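You operate a simulated robot arm through the tools that you are given. There is no shell and no other tool.

You are at the controls of a simulated robot arm. One attempt, no reset.

JOB
Put things in order on the top of the grey table. At the end: the yellow pad from the top of the grey table stands on top of the coiled chain; the blue roll stands where the yellow pad stood; the red pad from the top of the grey table stands where the blue roll stood; the silver long axle from the top of the grey table stands where the red pad stood; whatever was shut is shut again. Leave all else as you found it, and nothing knocked over.

It is judged by the outcome, as a careful person would: the job done as asked, and still so three seconds after it is handed in. It fails if anything else is knocked over, pushed out of place, dropped, spilled or broken.

ROBOT AND FRAMES
A 7-joint arm with a two-finger parallel gripper, fixed in place. Base frame: the origin is on the floor under the middle of its stand, x ahead of it, y to its left, z up; the work surface is at about z = 800. Units: mm, rad, N and s.
With the tool pointing down near the work surface it reaches from about 300 to 700 mm from the base axis. Its first joint turns from -1.152 to 1.152 rad. Payload 1.57 kg.
The tool frame sits at the grasp point between the pads (the TCP): z along the fingers, y along the line on which they close. The tips reach 30 mm beyond it. The gripper opens to 110 mm. The fingers are 24 mm wide and 12 mm thick; the gripper's body (48 by 112 mm) begins 78 mm behind the TCP.
Orientation is told as [roll, pitch, yaw] about the base's x, y, z axes, in that order, counted from this pose: with the fingers straight down and closing along the base's y, the tool's x points along the base's -x, its y along +y and its z along -z.

CONTROLS
- The arm moves only by the tool play_rows. Its argument "motion" is a list of rows, each an object (a shift or turn left out is 0, a gripper value left out holds the last) with "dp": the shift along the tool's x, y, z in units of 30 mm (1.0 is 30 mm), a list of three; "rot": the turn, a rotation vector about the tool's x, y, z in units of 8 degrees (1.0 is 8 degrees), a list of three. In form: [{"dp": [tx, ty, tz], "rot": [wx, wy, wz]}, ...]. A call has 1 to 20 rows; each row shifts and turns the commanded pose from where the row before left it, along the tool's axes as they then stand. "gripper" is the opening, from 0 (shut) to 1 (fully open), set as the call begins (left out, the last holds). A call with a number of a shift or a turn outside -1 to 1 is refused whole. Rows are played at 5 a second. More than 50 mm and 0.15 rad between two rows, or a gripper value outside its range, and nothing of the call is played. Where a pose cannot be reached the arm comes as near as it can. A force on the tool above 40 N (or 10 N above the force at the start of the call, whichever is more), or a blocked arm, ends the call early, and 0.2 s more pass. Each finger travels about 108 mm/s and halts on what it meets, pressing with about 42 N; the grip force reading is that of the motor and also rises with nothing between the fingers. The clock runs only during rows and for 0.2 s after the last one: add rows that do not move to give the fingers time. It gives the time, the measured TCP pose, the force on the tool (base axes), the opening and the grip force at its end, in the units of the frame above (readings bear some noise), with the torque about the TCP (base axes, N m) and any sound that the robot's microphone picked up.
- Cameras (640 x 400 px; columns grow to the right, rows downward): "scene" is fixed at [167.6, -398.6, 1395.1]; the picture's right is [0.82, -0.57, 0.00], its down [-0.39, -0.56, -0.73] and it looks along [0.41, 0.60, -0.68] (base axes); focal length 305 px, centre (320, 200). "wrist" rides on the gripper at [70, 16, -141] in the tool frame; the picture's right is [-0.23, 0.97, 0.00], its down [-0.86, -0.20, -0.48] and it looks along [-0.47, -0.11, 0.88] (tool axes); focal length 222 px, centre (320, 200). There is no depth. A picture from a camera that has moved, and an enlarged one, comes with that camera's place and axes in the base frame and with its lens. The place of the scene camera against the robot may be out by one fixed shift of up to 18 mm in any direction.
- grab_frame(camera): a new picture of that camera. The clock stands still meanwhile.
- inspect(camera, box): a new picture of the part [left, top, right, bottom] of that camera's present view, enlarged. The clock stands still meanwhile.
- sign_off(): hands the job in; it is judged then, once.

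Nothing tells you positions but the pictures and the camera data. Unless the task says otherwise, let go and move clear before handing in.

The tools are called by a JSON object that holds its "fn" and its "kwargs". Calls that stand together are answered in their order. play_rows: Moves the arm, as the interface text tells. Its arguments: {"type":"object","properties":{"motion":{"type":"array"},"gripper":{"type":"number"}},"required":["motion"]} The other tools are called the same way: grab_frame (camera) takes a picture; inspect (camera, box) takes an enlarged picture of a part of a camera's view; sign_off () hands the job in.

At the start:

```text
time_s: 0.0
eef_pos: [325.4, 99.9, 1130.5]
tcp_rot: [0.001, 0.0, 0.0]
wrist_force: [-0.2, -0.2, 0.5]
wrist_torque: [0.02, -0.02, 0.01]
grip_width: 110.1
grasp_force: 0.1
```

scene: 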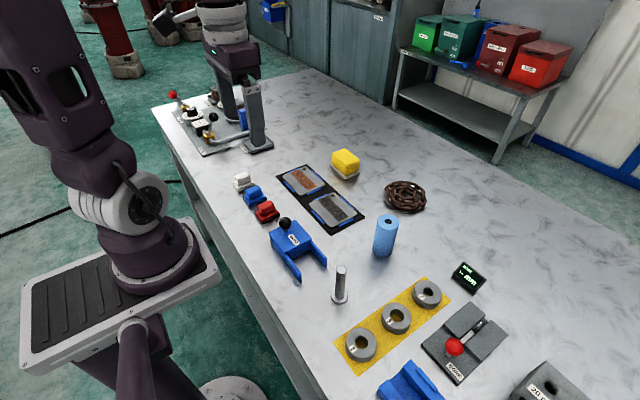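
wrist: 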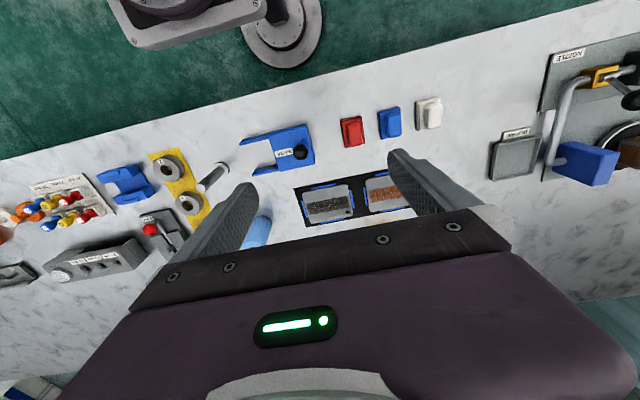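

I see a grey table with a yellow pad, a coiled chain, a blue roll, a red pad and a silver axle among other fixtures. First I'll look closer at each area.

{"fn": "inspect", "kwargs": {"camera": "scene", "box": [220, 130, 440, 310]}}

{"fn": "inspect", "kwargs": {"camera": "scene", "box": [140, 70, 300, 230]}}

{"fn": "inspect", "kwargs": {"camera": "scene", "box": [320, 240, 600, 400]}}

{"fn": "inspect", "kwargs": {"camera": "wrist", "box": [120, 80, 460, 270]}}

```text
2.22 times, centred on (330, 220) of scene
camera zoom: at [167.6, -398.6, 1395.1], right [0.82, -0.57, 0.0], down [-0.39, -0.56, -0.73], along [0.41, 0.6, -0.68], focal length 678 px, centre (298, 156)
```

zoom: 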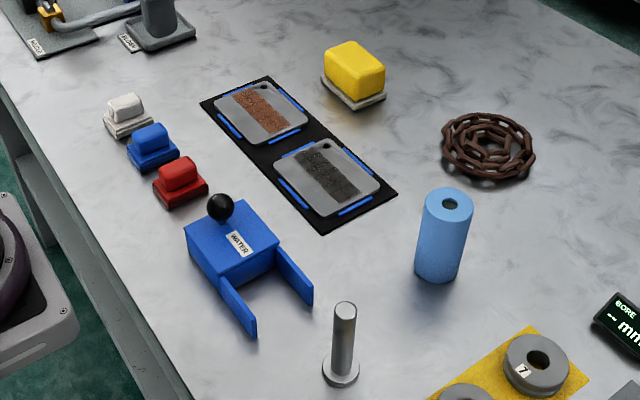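

```text
2.50 times, centred on (220, 150) of scene
camera zoom: at [167.6, -398.6, 1395.1], right [0.82, -0.57, 0.0], down [-0.39, -0.56, -0.73], along [0.41, 0.6, -0.68], focal length 763 px, centre (570, 325)
```

zoom: 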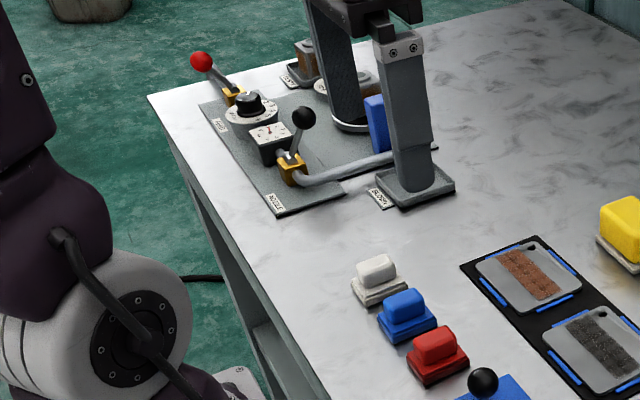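

```text
2.29 times, centred on (460, 320) of scene
camera zoom: at [167.6, -398.6, 1395.1], right [0.82, -0.57, 0.0], down [-0.39, -0.56, -0.73], along [0.41, 0.6, -0.68], focal length 698 px, centre (0, -74)
```

zoom: 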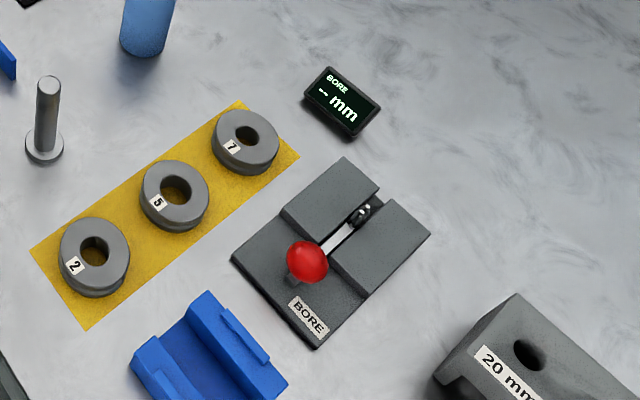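

```text
1.88 times, centred on (290, 175) of wrist
camera zoom: at [257.5, 116.5, 1270.9], right [0.23, 0.97, 0.0], down [0.86, -0.2, 0.48], along [0.47, -0.11, -0.88], focal length 418 px, centre (376, 247)
```

zoom: 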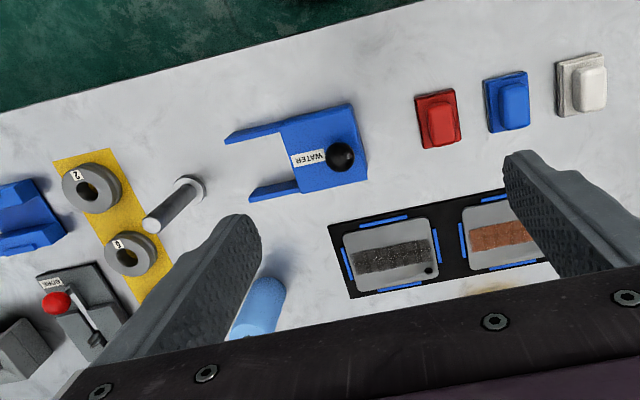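

The yellow pad looks to be near (668, 191), the chain near (730, -5), the roll near (550, -108), the red pad near (375, 162) and the axle near (385, -150). I'll move the wrist camera forward, staying high, to refine these.

{"fn": "play_rows", "kwargs": {"motion": [{"dp": [-1, 0, 0]}, {"dp": [-1, 0, 0]}, {"dp": [-1, 0, 0]}, {"dp": [-1, 0, 0]}, {"dp": [-1, 0, 0]}, {"dp": [0, 0, 0]}], "gripper": 1}}

{"fn": "grab_frame", "kwargs": {"camera": "wrist"}}

{"fn": "grab_frame", "kwargs": {"camera": "scene"}}

```text
time_s: 1.4
eef_pos: [478.3, 99.5, 1129.8]
tcp_rot: [0.0, -0.001, -0.001]
wrist_force: [0.1, -0.3, 0.3]
wrist_torque: [-0.02, 0.01, 0.02]
grip_width: 110.2
grasp_force: 0.1
```

```text
taken
camera wrist: at [408.7, 116.3, 1270.5], right [0.23, 0.97, 0.0], down [0.86, -0.2, 0.48], along [0.47, -0.11, -0.88], focal length 222 px, centre (320, 200)
```

wrist: 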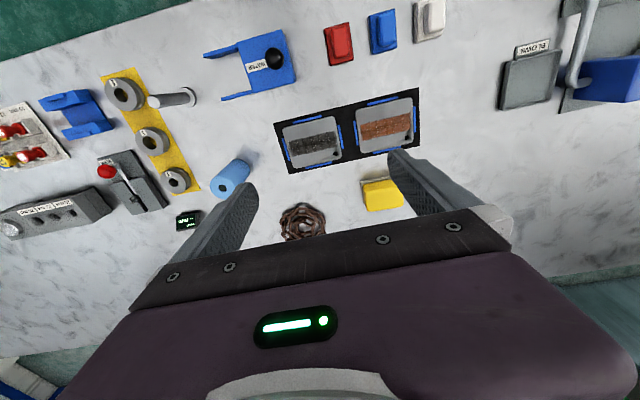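

```text
taken
```

scene: 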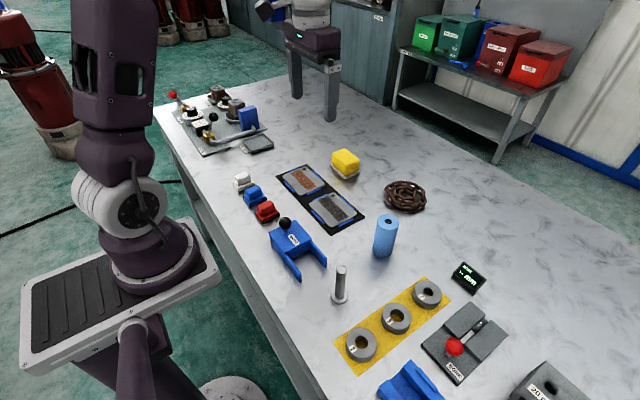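

The wrist view shows the pad and chain clear of the fingers. I'll zoom in on them to locate each one precisely.

{"fn": "inspect", "kwargs": {"camera": "wrist", "box": [330, 150, 430, 220]}}

{"fn": "inspect", "kwargs": {"camera": "wrist", "box": [250, 180, 350, 250]}}

{"fn": "inspect", "kwargs": {"camera": "wrist", "box": [310, 0, 450, 90]}}

{"fn": "inspect", "kwargs": {"camera": "wrist", "box": [140, 70, 260, 220]}}

```text
5.71 times, centred on (380, 185) of wrist
camera zoom: at [408.7, 116.3, 1270.5], right [0.23, 0.97, 0.0], down [0.86, -0.2, 0.48], along [0.47, -0.11, -0.88], focal length 1269 px, centre (-23, 286)
```

zoom: 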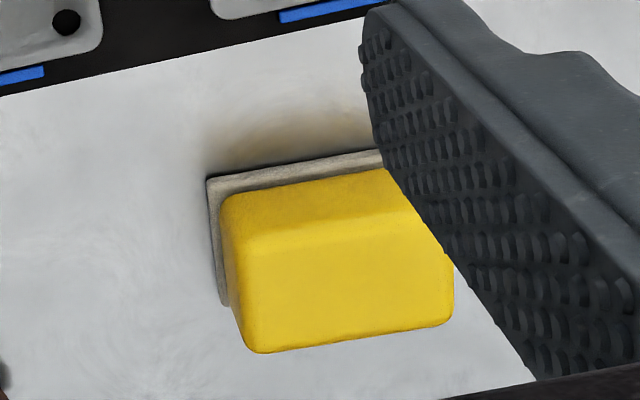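

```text
5.71 times, centred on (300, 215) of wrist
camera zoom: at [408.7, 116.3, 1270.5], right [0.23, 0.97, 0.0], down [0.86, -0.2, 0.48], along [0.47, -0.11, -0.88], focal length 1269 px, centre (434, 114)
```

zoom: 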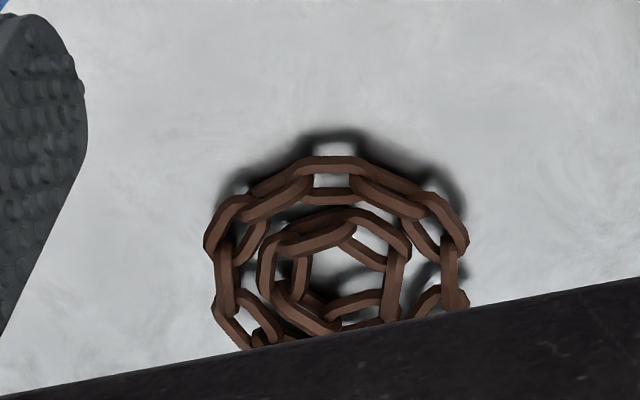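

```text
4.44 times, centred on (380, 45) of wrist
camera zoom: at [408.7, 116.3, 1270.5], right [0.23, 0.97, 0.0], down [0.86, -0.2, 0.48], along [0.47, -0.11, -0.88], focal length 987 px, centre (53, 889)
```

zoom: 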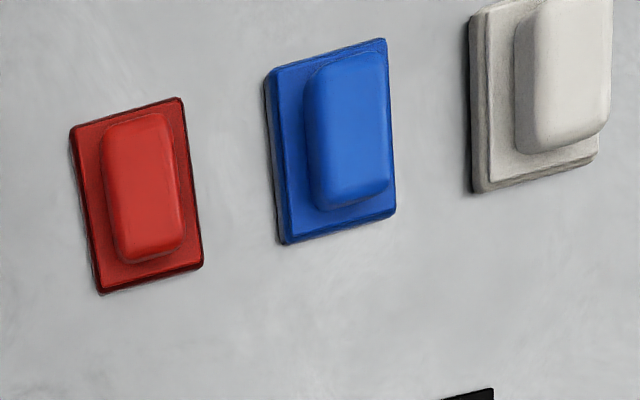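

```text
2.67 times, centred on (200, 145) of wrist
camera zoom: at [408.7, 116.3, 1270.5], right [0.23, 0.97, 0.0], down [0.86, -0.2, 0.48], along [0.47, -0.11, -0.88], focal length 592 px, centre (640, 347)
```

zoom: 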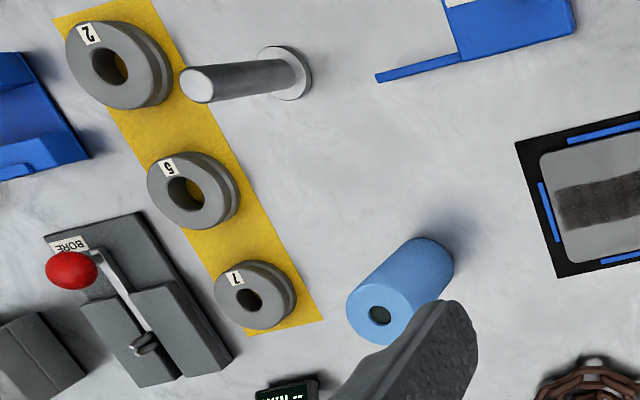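

The yellow pad seems to sit around (664, 199), about 43 mm high, with the chain around (715, 0). Next I'll check the chain's height and shape from the scene camera.

{"fn": "inspect", "kwargs": {"camera": "scene", "box": [370, 165, 440, 225]}}

{"fn": "inspect", "kwargs": {"camera": "scene", "box": [310, 135, 380, 195]}}

{"fn": "inspect", "kwargs": {"camera": "scene", "box": [355, 200, 415, 270]}}

{"fn": "inspect", "kwargs": {"camera": "scene", "box": [220, 160, 330, 290]}}

```text
6.67 times, centred on (405, 195) of scene
camera zoom: at [167.6, -398.7, 1395.1], right [0.82, -0.57, 0.0], down [-0.39, -0.56, -0.73], along [0.41, 0.6, -0.68], focal length 2035 px, centre (-247, 233)
```

zoom: 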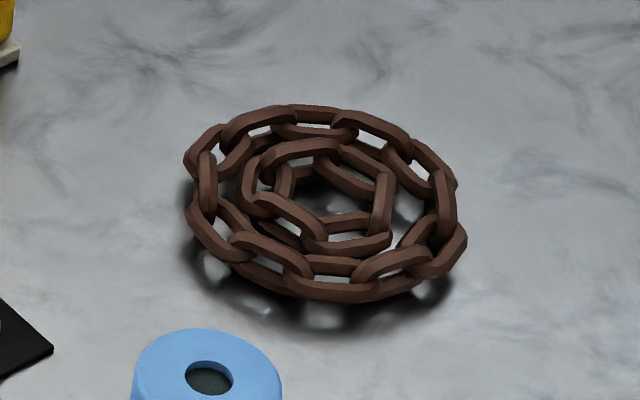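

```text
6.67 times, centred on (345, 165) of scene
camera zoom: at [167.6, -398.7, 1395.1], right [0.82, -0.57, 0.0], down [-0.39, -0.56, -0.73], along [0.41, 0.6, -0.68], focal length 2035 px, centre (153, 433)
```

zoom: 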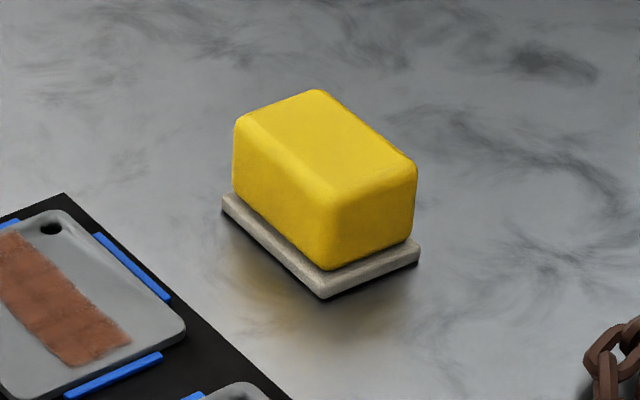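

```text
5.71 times, centred on (385, 235) of scene
camera zoom: at [167.6, -398.7, 1395.1], right [0.82, -0.57, 0.0], down [-0.39, -0.56, -0.73], along [0.41, 0.6, -0.68], focal length 1745 px, centre (-51, 0)
```

zoom: 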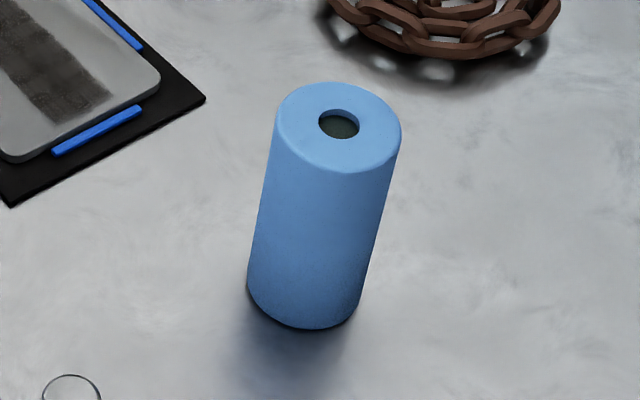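

```text
3.08 times, centred on (275, 225) of scene
camera zoom: at [167.6, -398.7, 1395.1], right [0.82, -0.57, 0.0], down [-0.39, -0.56, -0.73], along [0.41, 0.6, -0.68], focal length 939 px, centre (458, 123)
```

zoom: 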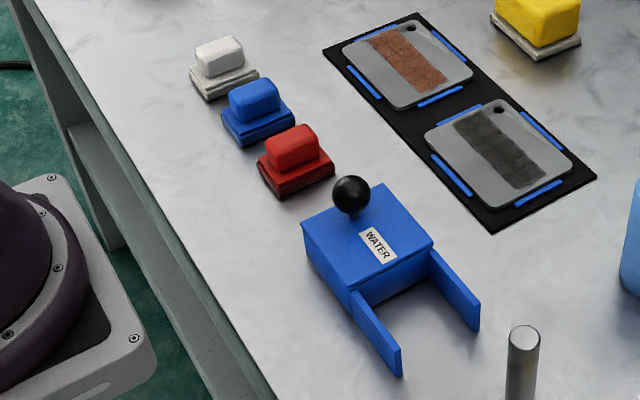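

The pad's yellow block tops out near z = 850 above a thin plate. I'll shift sideways so it shows unobstructed between the fingers.

{"fn": "play_rows", "kwargs": {"motion": [{"dp": [-0.5, 1, 0]}, {"dp": [-0.5, 1, 0]}, {"dp": [0, 1, 0]}, {"dp": [0, 0, 0]}], "gripper": 1}}

{"fn": "inspect", "kwargs": {"camera": "wrist", "box": [240, 120, 400, 230]}}

{"fn": "grab_frame", "kwargs": {"camera": "wrist"}}

```text
time_s: 2.4
eef_pos: [508.1, 189.1, 1133.2]
tcp_rot: [0.0, -0.001, -0.001]
wrist_force: [-0.2, -0.3, 0.2]
wrist_torque: [-0.02, -0.03, 0.0]
grip_width: 110.2
grasp_force: 0.0
```

```text
3.64 times, centred on (320, 175) of wrist
camera zoom: at [438.8, 206.7, 1272.3], right [0.23, 0.97, 0.0], down [0.86, -0.2, 0.48], along [0.47, -0.11, -0.88], focal length 808 px, centre (320, 291)
```

zoom: 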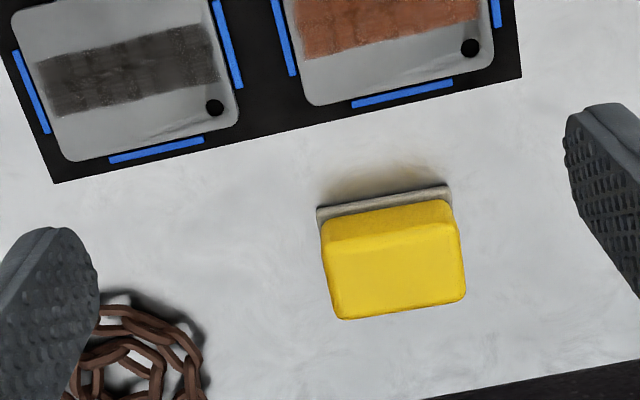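

```text
taken
camera wrist: at [438.8, 206.7, 1272.3], right [0.23, 0.97, 0.0], down [0.86, -0.2, 0.48], along [0.47, -0.11, -0.88], focal length 222 px, centre (320, 200)
```

wrist: 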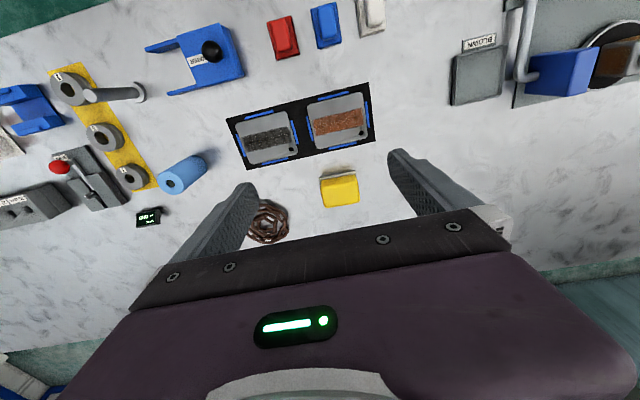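

The pad is centred near (662, 200) with a slight yaw. Before grasping, I'll look at the chain and test how far the arm reaches there.

{"fn": "play_rows", "kwargs": {"motion": [{"dp": [-0.2, -1, 0.0]}, {"dp": [-0.2, -1, 0.0]}, {"dp": [-0.2, -1, 0]}, {"dp": [-0.2, -1, 0]}, {"dp": [-0.2, -1, 0]}, {"dp": [0, -1, 0]}, {"dp": [0, 0, 0]}], "gripper": 1}}

{"fn": "inspect", "kwargs": {"camera": "wrist", "box": [240, 120, 400, 230]}}

{"fn": "grab_frame", "kwargs": {"camera": "wrist"}}

```text
time_s: 4.0
eef_pos: [536.0, 11.0, 1128.3]
tcp_rot: [0.001, 0.0, 0.001]
wrist_force: [0.2, 0.5, -0.2]
wrist_torque: [-0.02, -0.01, 0.0]
grip_width: 110.0
grasp_force: 0.1
```

```text
3.64 times, centred on (320, 175) of wrist
camera zoom: at [466.9, 26.9, 1269.6], right [0.23, 0.97, 0.0], down [0.86, -0.2, 0.48], along [0.47, -0.11, -0.88], focal length 808 px, centre (320, 291)
```

zoom: 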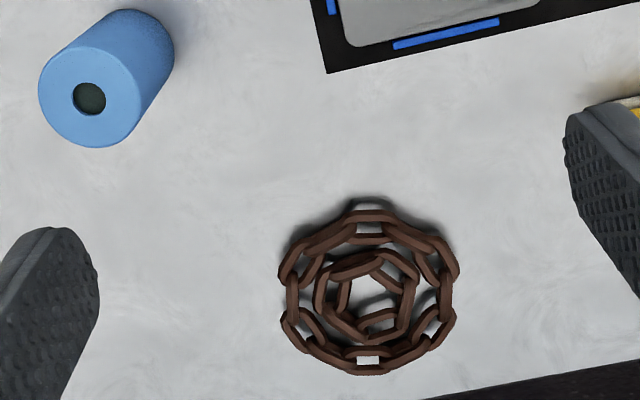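

```text
taken
camera wrist: at [466.9, 26.9, 1269.6], right [0.23, 0.97, 0.0], down [0.86, -0.2, 0.48], along [0.47, -0.11, -0.88], focal length 222 px, centre (320, 200)
```

wrist: 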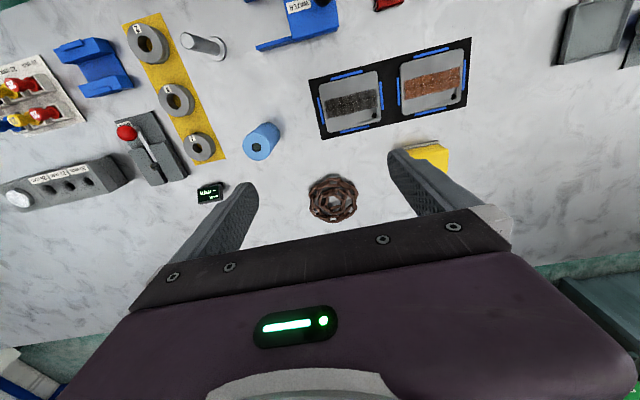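

The chain centre is near (717, 0). I'll test the reach out there in free air, well above everything.

{"fn": "play_rows", "kwargs": {"motion": [{"dp": [-1, 0, 1]}, {"dp": [-1, 0, 1]}, {"dp": [-1, 0, 1]}, {"dp": [-1, 0, 1]}, {"dp": [-1, 0, 1]}, {"dp": [-1, -0.35, 0.5]}, {"dp": [0, 0, 0]}, {"dp": [0, 0, 0]}], "gripper": 1}}

{"fn": "grab_frame", "kwargs": {"camera": "scene"}}

```text
time_s: 5.8
eef_pos: [692.5, -0.6, 966.1]
tcp_rot: [0.0, -0.001, 0.0]
wrist_force: [0.5, 0.1, -0.7]
wrist_torque: [-0.01, 0.02, 0.03]
grip_width: 110.1
grasp_force: 0.0
out of reach, approached as far as the arm can: row 6
```

```text
taken
```

scene: 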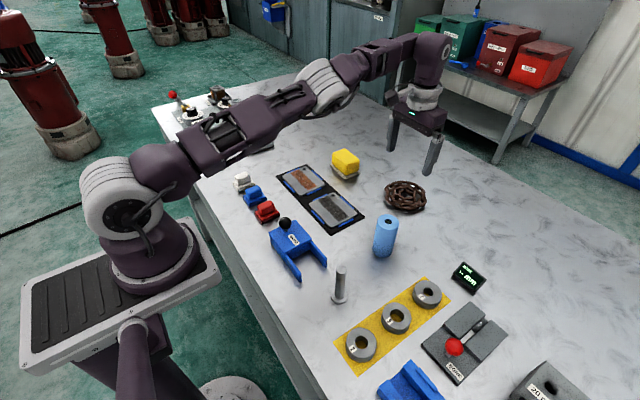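

Tool-down reach is limited to about 692 at this height. I'll go a little lower, still well above the chain, and test again.

{"fn": "play_rows", "kwargs": {"motion": [{"dp": [0, 0, 1]}, {"dp": [0, 0, 1]}, {"dp": [-0.3, 0, 0]}, {"dp": [-0.3, 0, 0]}, {"dp": [-0.3, 0, 0]}, {"dp": [0, 0, 0]}], "gripper": 1}}

```text
time_s: 7.2
eef_pos: [700.0, 12.4, 904.1]
tcp_rot: [0.001, 0.0, 0.029]
wrist_force: [-0.5, 0.3, 0.3]
wrist_torque: [0.02, -0.01, 0.03]
grip_width: 110.2
grasp_force: 0.1
out of reach, approached as far as the arm can: row 3, 4, 5
```

The tool-down limit is about 700, so the chain needs a slight outward tilt of about 12°, and I'll grasp the pad with the same tilt so it stays level. I'm backing off and moving above the yellow pad.

{"fn": "play_rows", "kwargs": {"motion": [{"dp": [1, 0, -1]}, {"dp": [1, 0, -1]}, {"dp": [0, 1, -0.5]}, {"dp": [0, 1, 0]}, {"dp": [0, 1, 0]}, {"dp": [0, 1, 0]}, {"dp": [0, 1, 0]}, {"dp": [0, 1, 0]}, {"dp": [0, 0, 0]}], "gripper": 1}}

```text
time_s: 9.2
eef_pos: [638.8, 192.1, 979.3]
tcp_rot: [-0.001, 0.0, 0.001]
wrist_force: [0.2, 0.3, 0.0]
wrist_torque: [-0.02, 0.02, 0.02]
grip_width: 110.1
grasp_force: 0.1
```

I'm above the pad now. I'll apply the small yaw and 12° outward tilt, then take a look.

{"fn": "play_rows", "kwargs": {"motion": [{"dp": [-0.38, 0.13, 0], "rot": [0, 0, 0.36]}, {"dp": [-0.38, 0.13, 0], "rot": [0, -0.75, 0]}, {"rot": [0, -0.75, 0]}, {"dp": [0, 0, 0]}], "gripper": 1}}

{"fn": "grab_frame", "kwargs": {"camera": "wrist"}}

{"fn": "grab_frame", "kwargs": {"camera": "scene"}}

```text
time_s: 10.2
eef_pos: [662.0, 198.3, 979.4]
tcp_rot: [0.001, -0.212, -0.051]
wrist_force: [0.1, 0.3, 0.1]
wrist_torque: [0.0, 0.0, -0.01]
grip_width: 109.7
grasp_force: 0.1
```

```text
taken
camera wrist: at [566.2, 219.9, 1102.7], right [0.27, 0.96, 0.05], down [0.73, -0.24, 0.65], along [0.63, -0.14, -0.76], focal length 222 px, centre (320, 200)
```

wrist: 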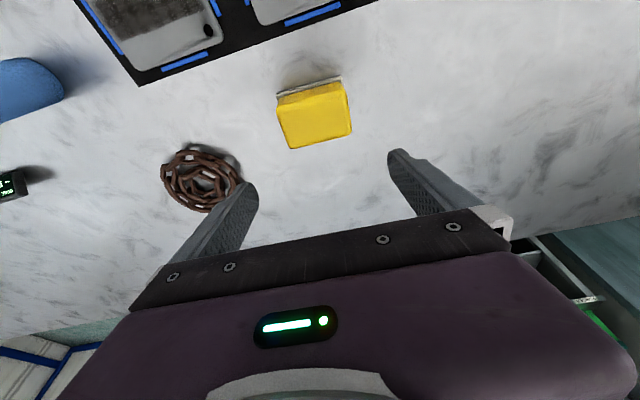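

```text
taken
```

scene: 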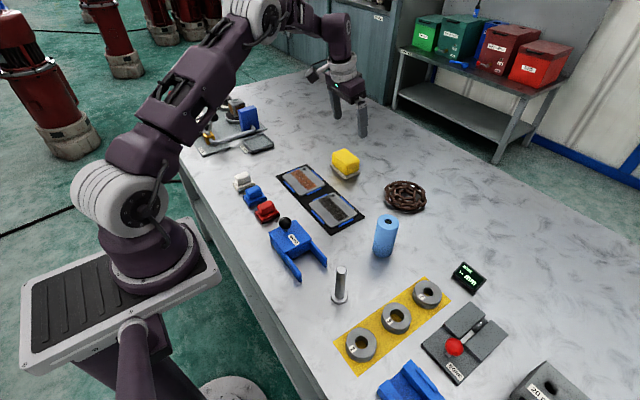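

{"fn": "inspect", "kwargs": {"camera": "wrist", "box": [260, 60, 380, 160]}}

{"fn": "inspect", "kwargs": {"camera": "wrist", "box": [150, 120, 270, 220]}}

```text
4.00 times, centred on (320, 110) of wrist
camera zoom: at [566.2, 219.9, 1102.7], right [0.27, 0.96, 0.05], down [0.73, -0.24, 0.65], along [0.63, -0.14, -0.76], focal length 888 px, centre (320, 560)
```

zoom: 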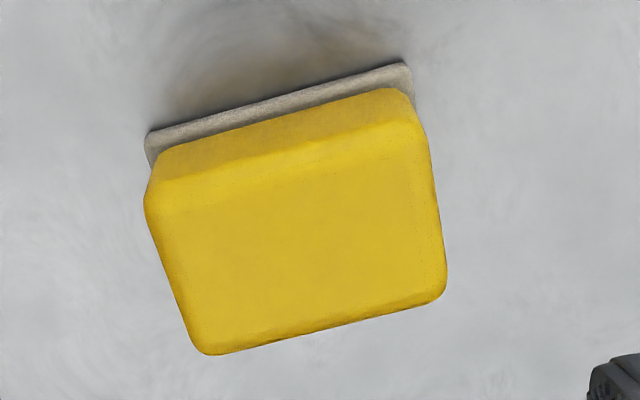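

```text
4.00 times, centred on (210, 170) of wrist
camera zoom: at [566.2, 219.9, 1102.7], right [0.27, 0.96, 0.05], down [0.73, -0.24, 0.65], along [0.63, -0.14, -0.76], focal length 888 px, centre (760, 320)
```

zoom: 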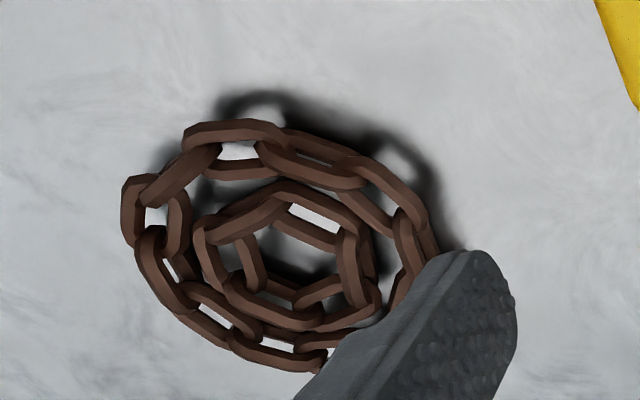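

The pad is confirmed centred at about (661, 201), with the fingers straddling it. I'm descending to grasp height.

{"fn": "play_rows", "kwargs": {"motion": [{"dp": [0.187, 0.016, 0.866]}, {"dp": [0.187, 0.016, 0.866]}, {"dp": [0.187, 0.016, 0.866]}, {"dp": [0.187, 0.016, 0.866]}, {"dp": [0.187, 0.016, 0.866]}, {"dp": [0, 0, 0]}], "gripper": 1}}

{"fn": "grab_frame", "kwargs": {"camera": "wrist"}}

{"fn": "inspect", "kwargs": {"camera": "scene", "box": [300, 80, 420, 200]}}

```text
time_s: 11.6
eef_pos: [660.9, 201.4, 844.7]
tcp_rot: [-0.001, -0.21, -0.049]
wrist_force: [0.7, 0.3, 0.3]
wrist_torque: [0.0, 0.01, 0.03]
grip_width: 109.7
grasp_force: 0.2
```

```text
taken
camera wrist: at [566.1, 222.0, 968.5], right [0.27, 0.96, 0.05], down [0.73, -0.24, 0.65], along [0.63, -0.14, -0.76], focal length 222 px, centre (320, 200)
```

wrist: 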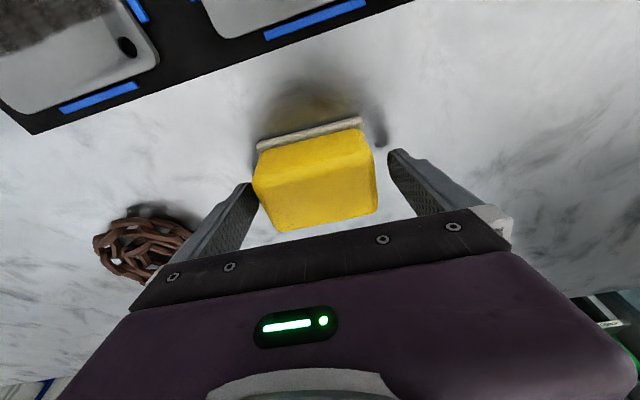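

```text
3.33 times, centred on (360, 140) of scene
camera zoom: at [167.6, -398.6, 1395.1], right [0.82, -0.57, 0.0], down [-0.39, -0.56, -0.73], along [0.41, 0.6, -0.68], focal length 1018 px, centre (187, 400)
```

zoom: 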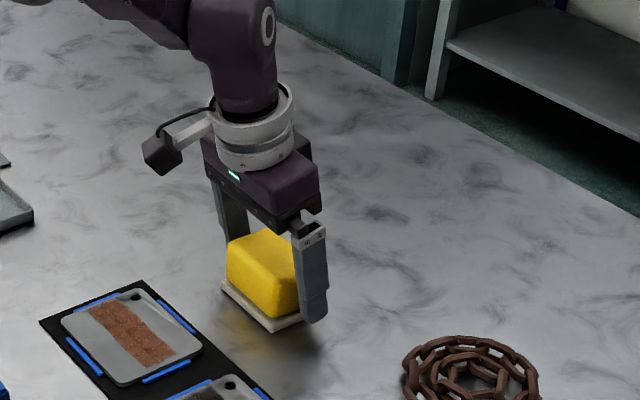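

The fingers straddle the yellow block with no contact force. I'm closing on it.

{"fn": "play_rows", "kwargs": {"motion": [{"dp": [0, 0, 0]}, {"dp": [0, 0, 0]}, {"dp": [0, 0, 0]}, {"dp": [0, 0, 0]}], "gripper": 0.5}}

{"fn": "grab_frame", "kwargs": {"camera": "wrist"}}

```text
time_s: 12.6
eef_pos: [661.1, 200.3, 845.6]
tcp_rot: [-0.001, -0.208, -0.05]
wrist_force: [0.2, 0.5, 0.2]
wrist_torque: [0.0, 0.01, 0.01]
grip_width: 80.4
grasp_force: 42.4
```

```text
taken
camera wrist: at [566.1, 222.0, 968.8], right [0.27, 0.96, 0.05], down [0.73, -0.24, 0.65], along [0.63, -0.14, -0.76], focal length 222 px, centre (320, 200)
```

wrist: 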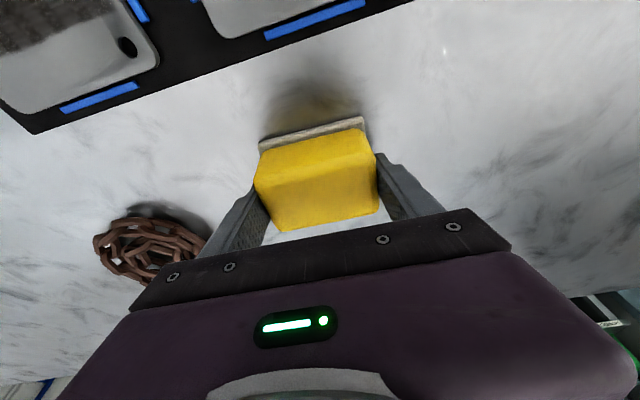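

The grip is firm at 80 mm. I'm lifting gently.

{"fn": "play_rows", "kwargs": {"motion": [{"dp": [-0.035, 0, -0.163]}, {"dp": [-0.035, 0, -0.163]}, {"dp": [-0.14, 0, -0.65]}, {"dp": [-0.2, 0, -0.93]}, {"dp": [-0.14, 0, -0.65]}, {"dp": [0, 0, 0]}], "gripper": 0.5}}

{"fn": "grab_frame", "kwargs": {"camera": "wrist"}}

{"fn": "inspect", "kwargs": {"camera": "scene", "box": [300, 80, 420, 200]}}

```text
time_s: 14.0
eef_pos: [661.7, 200.1, 925.3]
tcp_rot: [0.002, -0.21, -0.051]
wrist_force: [0.2, -0.1, -0.9]
wrist_torque: [-0.01, -0.03, 0.03]
grip_width: 80.2
grasp_force: 41.9
```

```text
taken
camera wrist: at [566.0, 221.7, 1048.2], right [0.27, 0.96, 0.05], down [0.73, -0.24, 0.65], along [0.63, -0.14, -0.76], focal length 222 px, centre (320, 200)
```

wrist: 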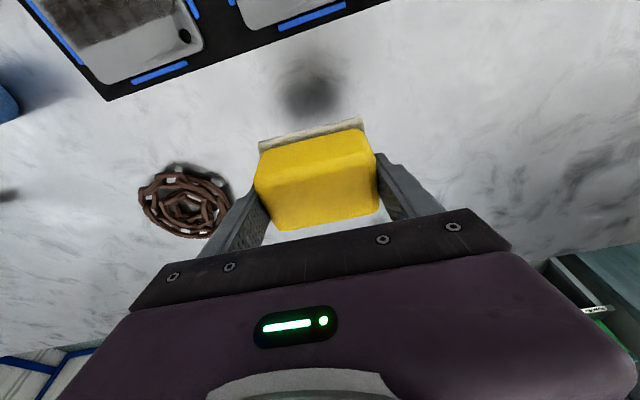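

```text
3.33 times, centred on (360, 140) of scene
camera zoom: at [167.6, -398.6, 1395.1], right [0.82, -0.57, 0.0], down [-0.39, -0.56, -0.73], along [0.41, 0.6, -0.68], focal length 1018 px, centre (187, 400)
```

zoom: 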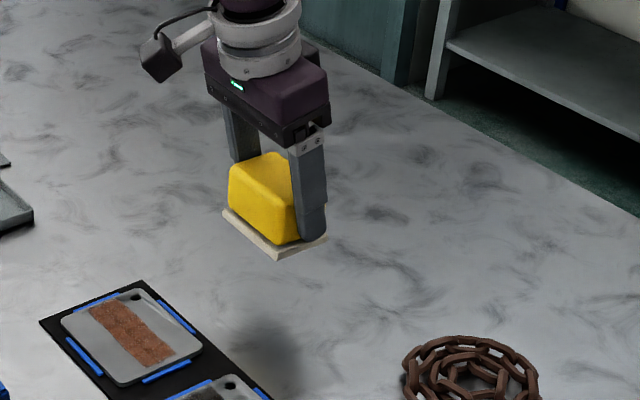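

The pad is lifted and level. I'm carrying it across to above the chain at (717, 0).

{"fn": "play_rows", "kwargs": {"motion": [{"dp": [-0.266, -0.821, 0.057]}, {"dp": [-0.266, -0.821, 0.057]}, {"dp": [-0.266, -0.821, 0.057]}, {"dp": [-0.266, -0.821, 0.057]}, {"dp": [-0.266, -0.821, 0.057]}, {"dp": [-0.266, -0.821, 0.057]}, {"dp": [-0.266, -0.821, 0.057]}, {"dp": [-0.266, -0.821, 0.057]}, {"dp": [0, 0, 0]}], "gripper": 0.5}}

{"fn": "grab_frame", "kwargs": {"camera": "wrist"}}

{"fn": "inspect", "kwargs": {"camera": "scene", "box": [340, 100, 480, 230]}}

```text
time_s: 16.0
eef_pos: [717.8, -0.3, 925.3]
tcp_rot: [0.001, -0.211, -0.05]
wrist_force: [-0.1, -0.8, -0.4]
wrist_torque: [-0.01, 0.02, 0.02]
grip_width: 80.3
grasp_force: 41.7
```

```text
taken
camera wrist: at [622.5, 20.4, 1049.0], right [0.27, 0.96, 0.05], down [0.73, -0.24, 0.65], along [0.63, -0.14, -0.76], focal length 222 px, centre (320, 200)
```

wrist: 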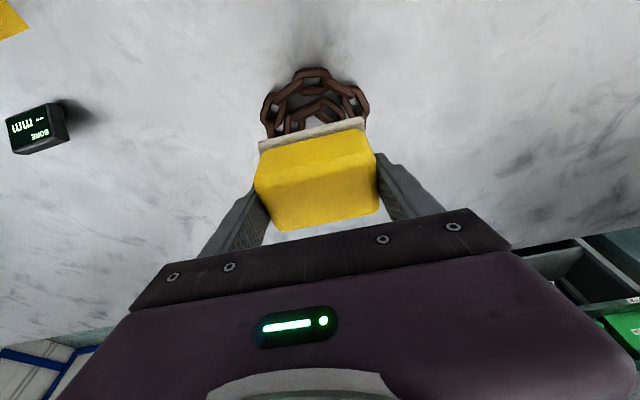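

```text
3.08 times, centred on (410, 165) of scene
camera zoom: at [167.6, -398.7, 1395.1], right [0.82, -0.57, 0.0], down [-0.39, -0.56, -0.73], along [0.41, 0.6, -0.68], focal length 939 px, centre (43, 308)
```

zoom: 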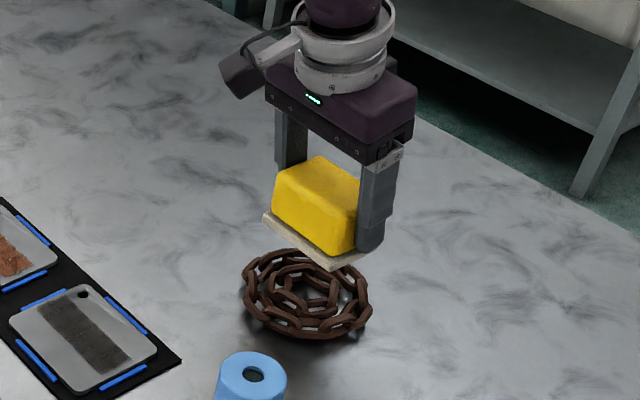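

The pad is directly above the chain. I'm lowering it most of the way, then I'll creep down watching the force.

{"fn": "play_rows", "kwargs": {"motion": [{"dp": [0.082, 0, 0.38]}, {"dp": [0.082, 0, 0.38]}, {"dp": [0.082, 0, 0.38]}, {"dp": [0, 0, 0]}], "gripper": 0.5}}

{"fn": "inspect", "kwargs": {"camera": "scene", "box": [360, 120, 460, 220]}}

{"fn": "inspect", "kwargs": {"camera": "wrist", "box": [240, 50, 400, 150]}}

```text
time_s: 17.0
eef_pos: [718.6, 1.1, 890.2]
tcp_rot: [-0.001, -0.208, -0.052]
wrist_force: [0.0, -0.4, -0.6]
wrist_torque: [0.02, 0.01, -0.01]
grip_width: 80.4
grasp_force: 41.9
```

```text
4.00 times, centred on (410, 170) of scene
camera zoom: at [167.6, -398.6, 1395.1], right [0.82, -0.57, 0.0], down [-0.39, -0.56, -0.73], along [0.41, 0.6, -0.68], focal length 1221 px, centre (-40, 320)
```

zoom: 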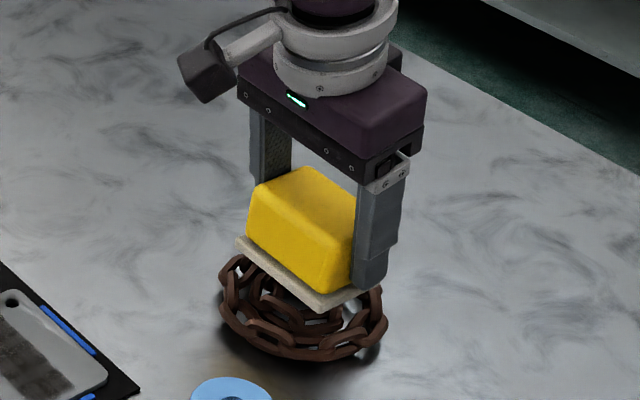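

```text
4.00 times, centred on (320, 100) of wrist
camera zoom: at [622.0, 21.9, 1013.4], right [0.27, 0.96, 0.05], down [0.73, -0.24, 0.65], along [0.63, -0.14, -0.76], focal length 888 px, centre (320, 600)
```

zoom: 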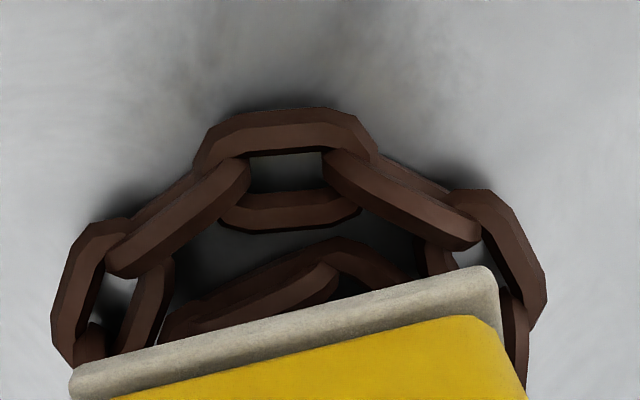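

{"fn": "play_rows", "kwargs": {"motion": [{"dp": [0.014, 0, 0.065]}, {"dp": [0.014, 0, 0.065]}, {"dp": [0.014, 0, 0.065]}, {"dp": [0.014, 0, 0.065]}, {"dp": [0, 0, 0]}], "gripper": 0.5}}

```text
time_s: 18.2
eef_pos: [718.6, 1.3, 882.4]
tcp_rot: [0.0, -0.209, -0.05]
wrist_force: [-0.8, 0.6, -1.2]
wrist_torque: [0.01, 0.01, 0.0]
grip_width: 80.5
grasp_force: 41.6
```

{"fn": "play_rows", "kwargs": {"motion": [{"dp": [0.01, 0, 0.049]}, {"dp": [0.01, 0, 0.049]}, {"dp": [0.01, 0, 0.049]}, {"dp": [0.01, 0, 0.049]}, {"dp": [0, 0, 0]}], "gripper": 0.5}}

{"fn": "inspect", "kwargs": {"camera": "wrist", "box": [240, 50, 400, 150]}}

```text
time_s: 19.4
eef_pos: [717.5, -0.1, 875.3]
tcp_rot: [-0.002, -0.211, -0.051]
wrist_force: [-0.1, 0.2, -1.5]
wrist_torque: [-0.01, 0.02, -0.01]
grip_width: 80.2
grasp_force: 42.4
```

```text
4.00 times, centred on (320, 100) of wrist
camera zoom: at [622.0, 22.3, 999.1], right [0.27, 0.96, 0.05], down [0.73, -0.24, 0.65], along [0.63, -0.14, -0.76], focal length 888 px, centre (320, 600)
```

zoom: 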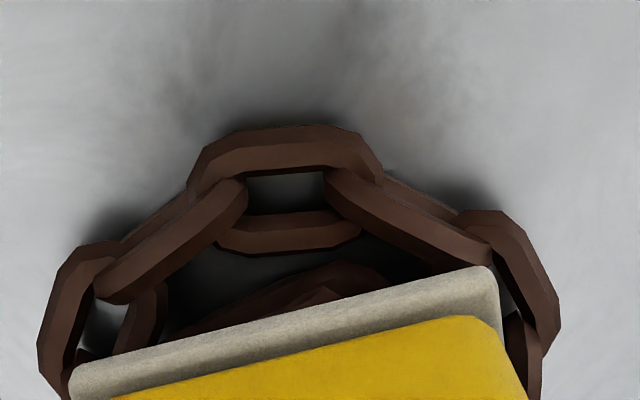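

{"fn": "play_rows", "kwargs": {"motion": [{"dp": [0.01, 0, 0.049]}, {"dp": [0.01, 0, 0.049]}, {"dp": [0.01, 0, 0.049]}, {"dp": [0, 0, 0]}], "gripper": 0.5}}

{"fn": "inspect", "kwargs": {"camera": "scene", "box": [370, 150, 450, 220]}}

```text
time_s: 20.4
eef_pos: [718.5, 1.8, 871.6]
tcp_rot: [-0.001, -0.212, -0.051]
wrist_force: [0.2, -0.4, -0.8]
wrist_torque: [0.05, 0.0, -0.02]
grip_width: 80.3
grasp_force: 42.2
```

```text
5.71 times, centred on (410, 185) of scene
camera zoom: at [167.6, -398.6, 1395.1], right [0.82, -0.57, 0.0], down [-0.39, -0.56, -0.73], along [0.41, 0.6, -0.68], focal length 1745 px, centre (-194, 286)
```

zoom: 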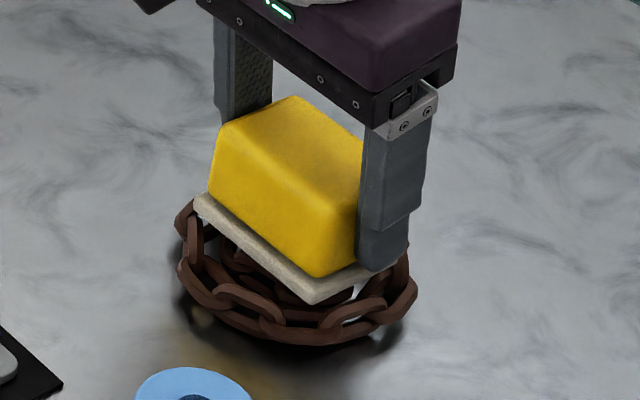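

{"fn": "play_rows", "kwargs": {"motion": [{"dp": [0.007, 0, 0.033]}, {"dp": [0.007, 0, 0.033]}, {"dp": [0, 0, 0]}], "gripper": 0.5}}

```text
time_s: 21.2
eef_pos: [718.6, 0.6, 870.0]
tcp_rot: [0.0, -0.211, -0.051]
wrist_force: [-1.2, 0.3, 6.3]
wrist_torque: [0.23, 0.21, 0.03]
grip_width: 80.5
grasp_force: 41.8
```

First contact is at one corner, about 6 N. I'll press down very slightly more to settle it.

{"fn": "play_rows", "kwargs": {"motion": [{"dp": [0.004, 0, 0.02]}, {"dp": [0, 0, 0]}], "gripper": 0.5}}

```text
time_s: 21.8
eef_pos: [718.4, 1.4, 869.3]
tcp_rot: [0.0, -0.211, -0.051]
wrist_force: [-7.4, 0.4, 18.9]
wrist_torque: [0.2, 0.47, 0.0]
grip_width: 80.1
grasp_force: 42.7
```

The pad now bears on several links, with the contact centre within its base. I'll ease the pressure and then let go.

{"fn": "play_rows", "kwargs": {"motion": [{"dp": [-0.004, 0, -0.02]}, {"dp": [0, 0, 0]}], "gripper": 0.5}}

{"fn": "play_rows", "kwargs": {"motion": [{"dp": [0, 0, 0]}, {"dp": [0, 0, 0]}, {"dp": [0, 0, 0]}], "gripper": 0.9}}

{"fn": "inspect", "kwargs": {"camera": "scene", "box": [370, 140, 450, 220]}}

{"fn": "grab_frame", "kwargs": {"camera": "wrist"}}

```text
time_s: 22.4
eef_pos: [717.4, 0.8, 869.8]
tcp_rot: [0.0, -0.21, -0.048]
wrist_force: [1.6, 3.3, 12.9]
wrist_torque: [0.16, 0.18, 0.02]
grip_width: 80.6
grasp_force: 41.8
```

```text
time_s: 23.2
eef_pos: [717.6, 2.4, 870.2]
tcp_rot: [0.0, -0.21, -0.049]
wrist_force: [0.8, 0.2, 0.9]
wrist_torque: [0.0, 0.02, 0.03]
grip_width: 99.1
grasp_force: 0.1
```

```text
5.00 times, centred on (410, 180) of scene
camera zoom: at [167.6, -398.6, 1395.1], right [0.82, -0.57, 0.0], down [-0.39, -0.56, -0.73], along [0.41, 0.6, -0.68], focal length 1527 px, centre (-130, 300)
```

zoom: 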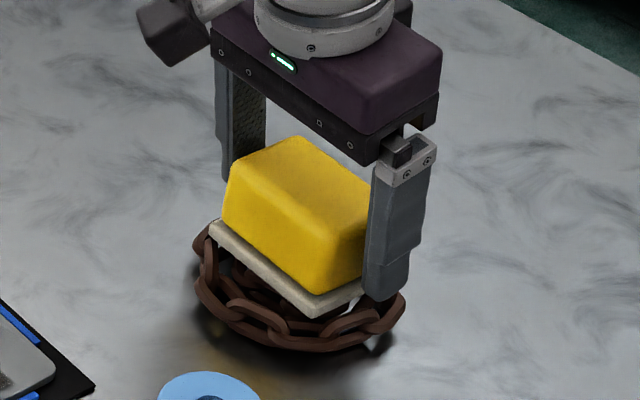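

```text
taken
camera wrist: at [622.3, 22.2, 992.9], right [0.27, 0.96, 0.05], down [0.73, -0.24, 0.65], along [0.63, -0.14, -0.76], focal length 222 px, centre (320, 200)
```

wrist: 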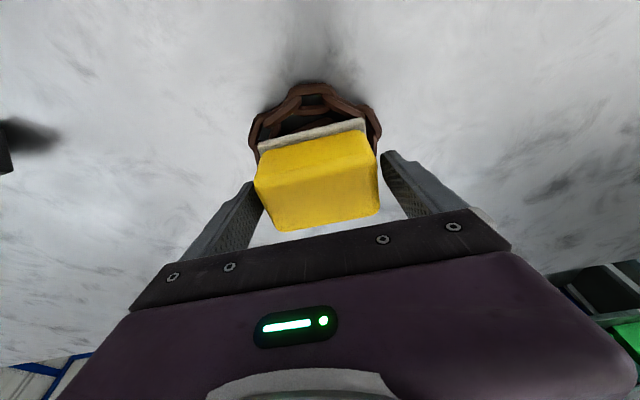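

Released cleanly and the pad sits level on the chain. I'm opening fully and rising straight up.

{"fn": "play_rows", "kwargs": {"motion": [{"dp": [0, 0, 0]}, {"dp": [-0.07, 0, -0.326]}, {"dp": [-0.175, 0, -0.815]}, {"dp": [-0.175, 0, -0.815]}, {"dp": [-0.175, 0, -0.815]}, {"dp": [-0.175, 0, -0.815]}, {"dp": [0, 0, 0]}], "gripper": 1}}

{"fn": "inspect", "kwargs": {"camera": "scene", "box": [350, 140, 450, 260]}}

{"fn": "grab_frame", "kwargs": {"camera": "wrist"}}

```text
time_s: 24.8
eef_pos: [718.3, 1.2, 978.1]
tcp_rot: [0.0, -0.208, -0.052]
wrist_force: [-0.3, -0.1, -0.2]
wrist_torque: [0.02, 0.0, -0.02]
grip_width: 110.0
grasp_force: 0.1
```

```text
3.33 times, centred on (400, 200) of scene
camera zoom: at [167.6, -398.6, 1395.1], right [0.82, -0.57, 0.0], down [-0.39, -0.56, -0.73], along [0.41, 0.6, -0.68], focal length 1018 px, centre (53, 200)
```

zoom: 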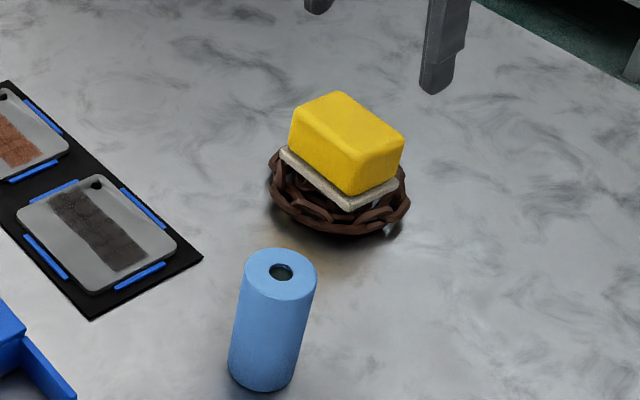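

```text
taken
camera wrist: at [622.0, 22.6, 1101.3], right [0.27, 0.96, 0.05], down [0.73, -0.24, 0.65], along [0.63, -0.14, -0.76], focal length 222 px, centre (320, 200)
```

wrist: 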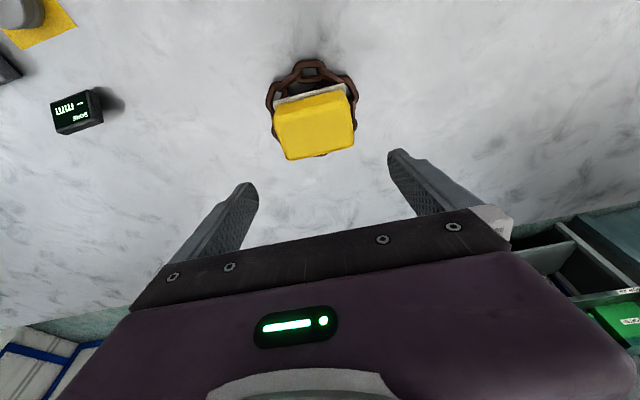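

The yellow pad rests on the chain. Next is the blue roll near (541, -98): I'm moving above it at safe height with the same tilt.

{"fn": "play_rows", "kwargs": {"motion": [{"dp": [0.801, -0.514, -0.171]}, {"dp": [0.801, -0.514, -0.171]}, {"dp": [0.801, -0.514, -0.171]}, {"dp": [0.801, -0.514, -0.171]}, {"dp": [0.801, -0.514, -0.171]}, {"dp": [0.801, -0.514, -0.171]}, {"dp": [0.801, -0.514, -0.171]}, {"dp": [0, 0, 0]}], "gripper": 1}}

{"fn": "grab_frame", "kwargs": {"camera": "wrist"}}

{"fn": "grab_frame", "kwargs": {"camera": "scene"}}

```text
time_s: 26.6
eef_pos: [540.5, -98.1, 980.1]
tcp_rot: [0.0, -0.209, -0.052]
wrist_force: [-0.1, 0.7, 0.7]
wrist_torque: [0.01, -0.02, 0.0]
grip_width: 109.8
grasp_force: 0.1
```

```text
taken
camera wrist: at [445.8, -76.1, 1102.7], right [0.27, 0.96, 0.05], down [0.73, -0.24, 0.65], along [0.63, -0.14, -0.76], focal length 222 px, centre (320, 200)
```

wrist: 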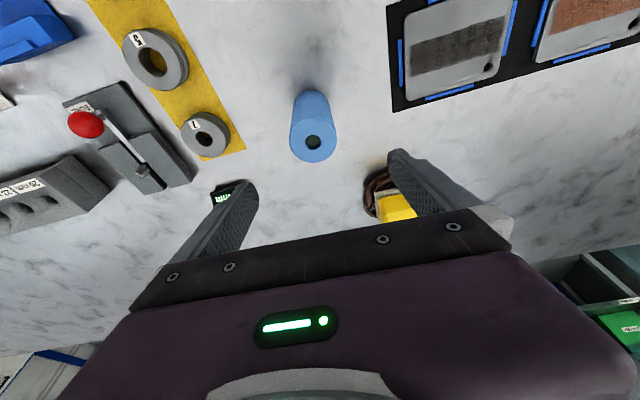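

```text
taken
```

scene: 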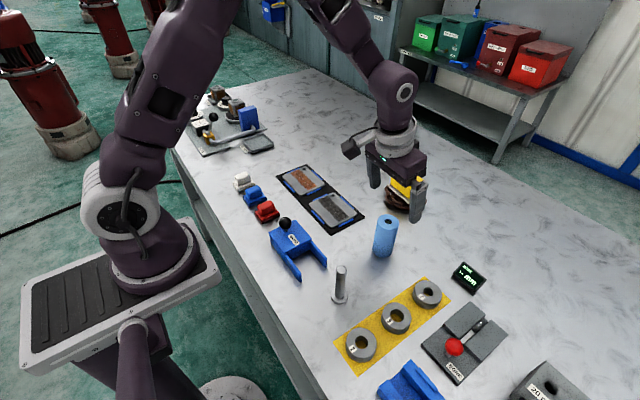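

{"fn": "inspect", "kwargs": {"camera": "wrist", "box": [270, 75, 370, 175]}}

```text
4.00 times, centred on (320, 125) of wrist
camera zoom: at [445.8, -76.1, 1102.7], right [0.27, 0.96, 0.05], down [0.73, -0.24, 0.65], along [0.63, -0.14, -0.76], focal length 888 px, centre (320, 500)
```

zoom: 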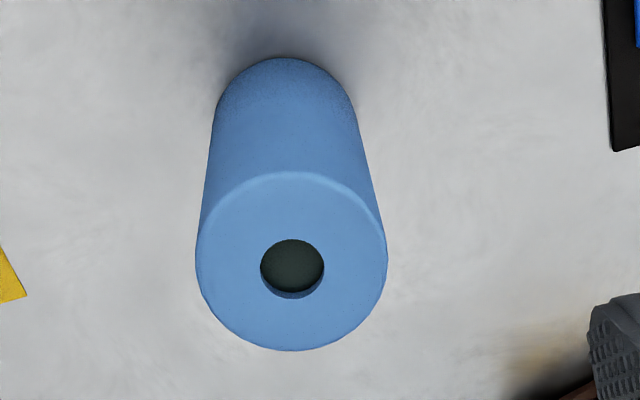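

The roll centre refines to about (538, -99), with its top near z = 900. I'm descending to grip it just above mid-height.

{"fn": "play_rows", "kwargs": {"motion": [{"dp": [0.177, -0.007, 0.769]}, {"dp": [0.177, -0.007, 0.769]}, {"dp": [0.177, -0.007, 0.769]}, {"dp": [0.177, -0.007, 0.769]}, {"dp": [0.177, -0.007, 0.769]}, {"dp": [0, 0, 0]}], "gripper": 1}}

{"fn": "grab_frame", "kwargs": {"camera": "wrist"}}

{"fn": "inspect", "kwargs": {"camera": "scene", "box": [340, 150, 450, 270]}}

```text
time_s: 28.0
eef_pos: [540.3, -97.9, 861.6]
tcp_rot: [-0.001, -0.207, -0.051]
wrist_force: [0.1, -1.1, -0.2]
wrist_torque: [-0.02, -0.01, 0.01]
grip_width: 109.8
grasp_force: 0.1
```

```text
taken
camera wrist: at [444.6, -76.7, 984.6], right [0.27, 0.96, 0.05], down [0.73, -0.24, 0.65], along [0.63, -0.14, -0.76], focal length 222 px, centre (320, 200)
```

wrist: 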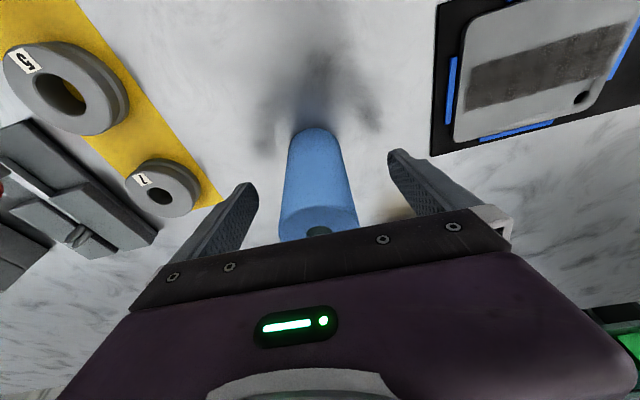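

```text
3.33 times, centred on (395, 210) of scene
camera zoom: at [167.6, -398.6, 1395.1], right [0.82, -0.57, 0.0], down [-0.39, -0.56, -0.73], along [0.41, 0.6, -0.68], focal length 1018 px, centre (70, 167)
```

zoom: 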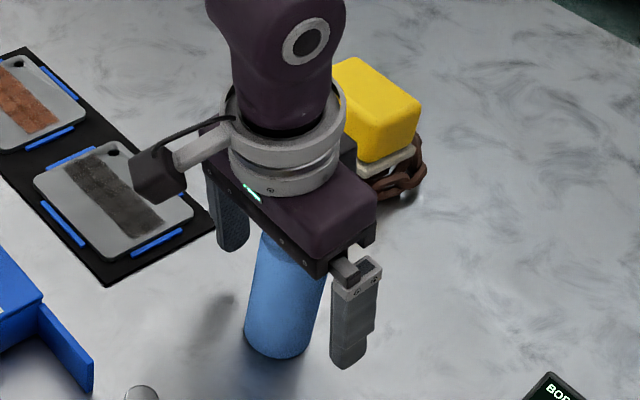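

The roll is centred between the fingers. I'm closing on it.

{"fn": "play_rows", "kwargs": {"motion": [{"dp": [0, 0, 0]}, {"dp": [0, 0, 0]}, {"dp": [0, 0, 0]}, {"dp": [0, 0, 0]}, {"dp": [0, 0, 0]}], "gripper": 0.25}}

{"fn": "grab_frame", "kwargs": {"camera": "wrist"}}

```text
time_s: 29.2
eef_pos: [540.7, -96.8, 862.2]
tcp_rot: [0.001, -0.21, -0.053]
wrist_force: [0.4, -0.2, -0.3]
wrist_torque: [0.01, -0.04, -0.03]
grip_width: 46.9
grasp_force: 41.5
```

```text
taken
camera wrist: at [444.6, -76.7, 984.9], right [0.27, 0.96, 0.05], down [0.73, -0.24, 0.65], along [0.63, -0.14, -0.76], focal length 222 px, centre (320, 200)
```

wrist: 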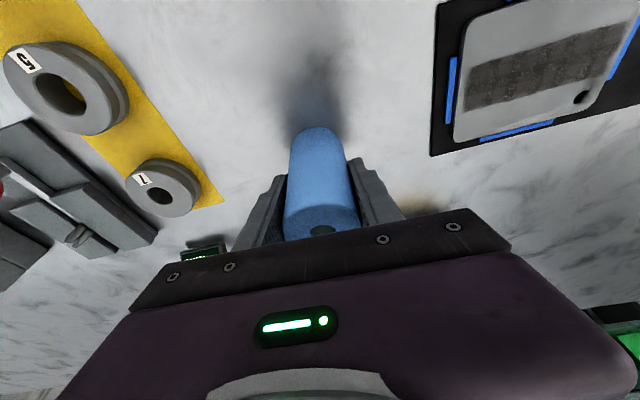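

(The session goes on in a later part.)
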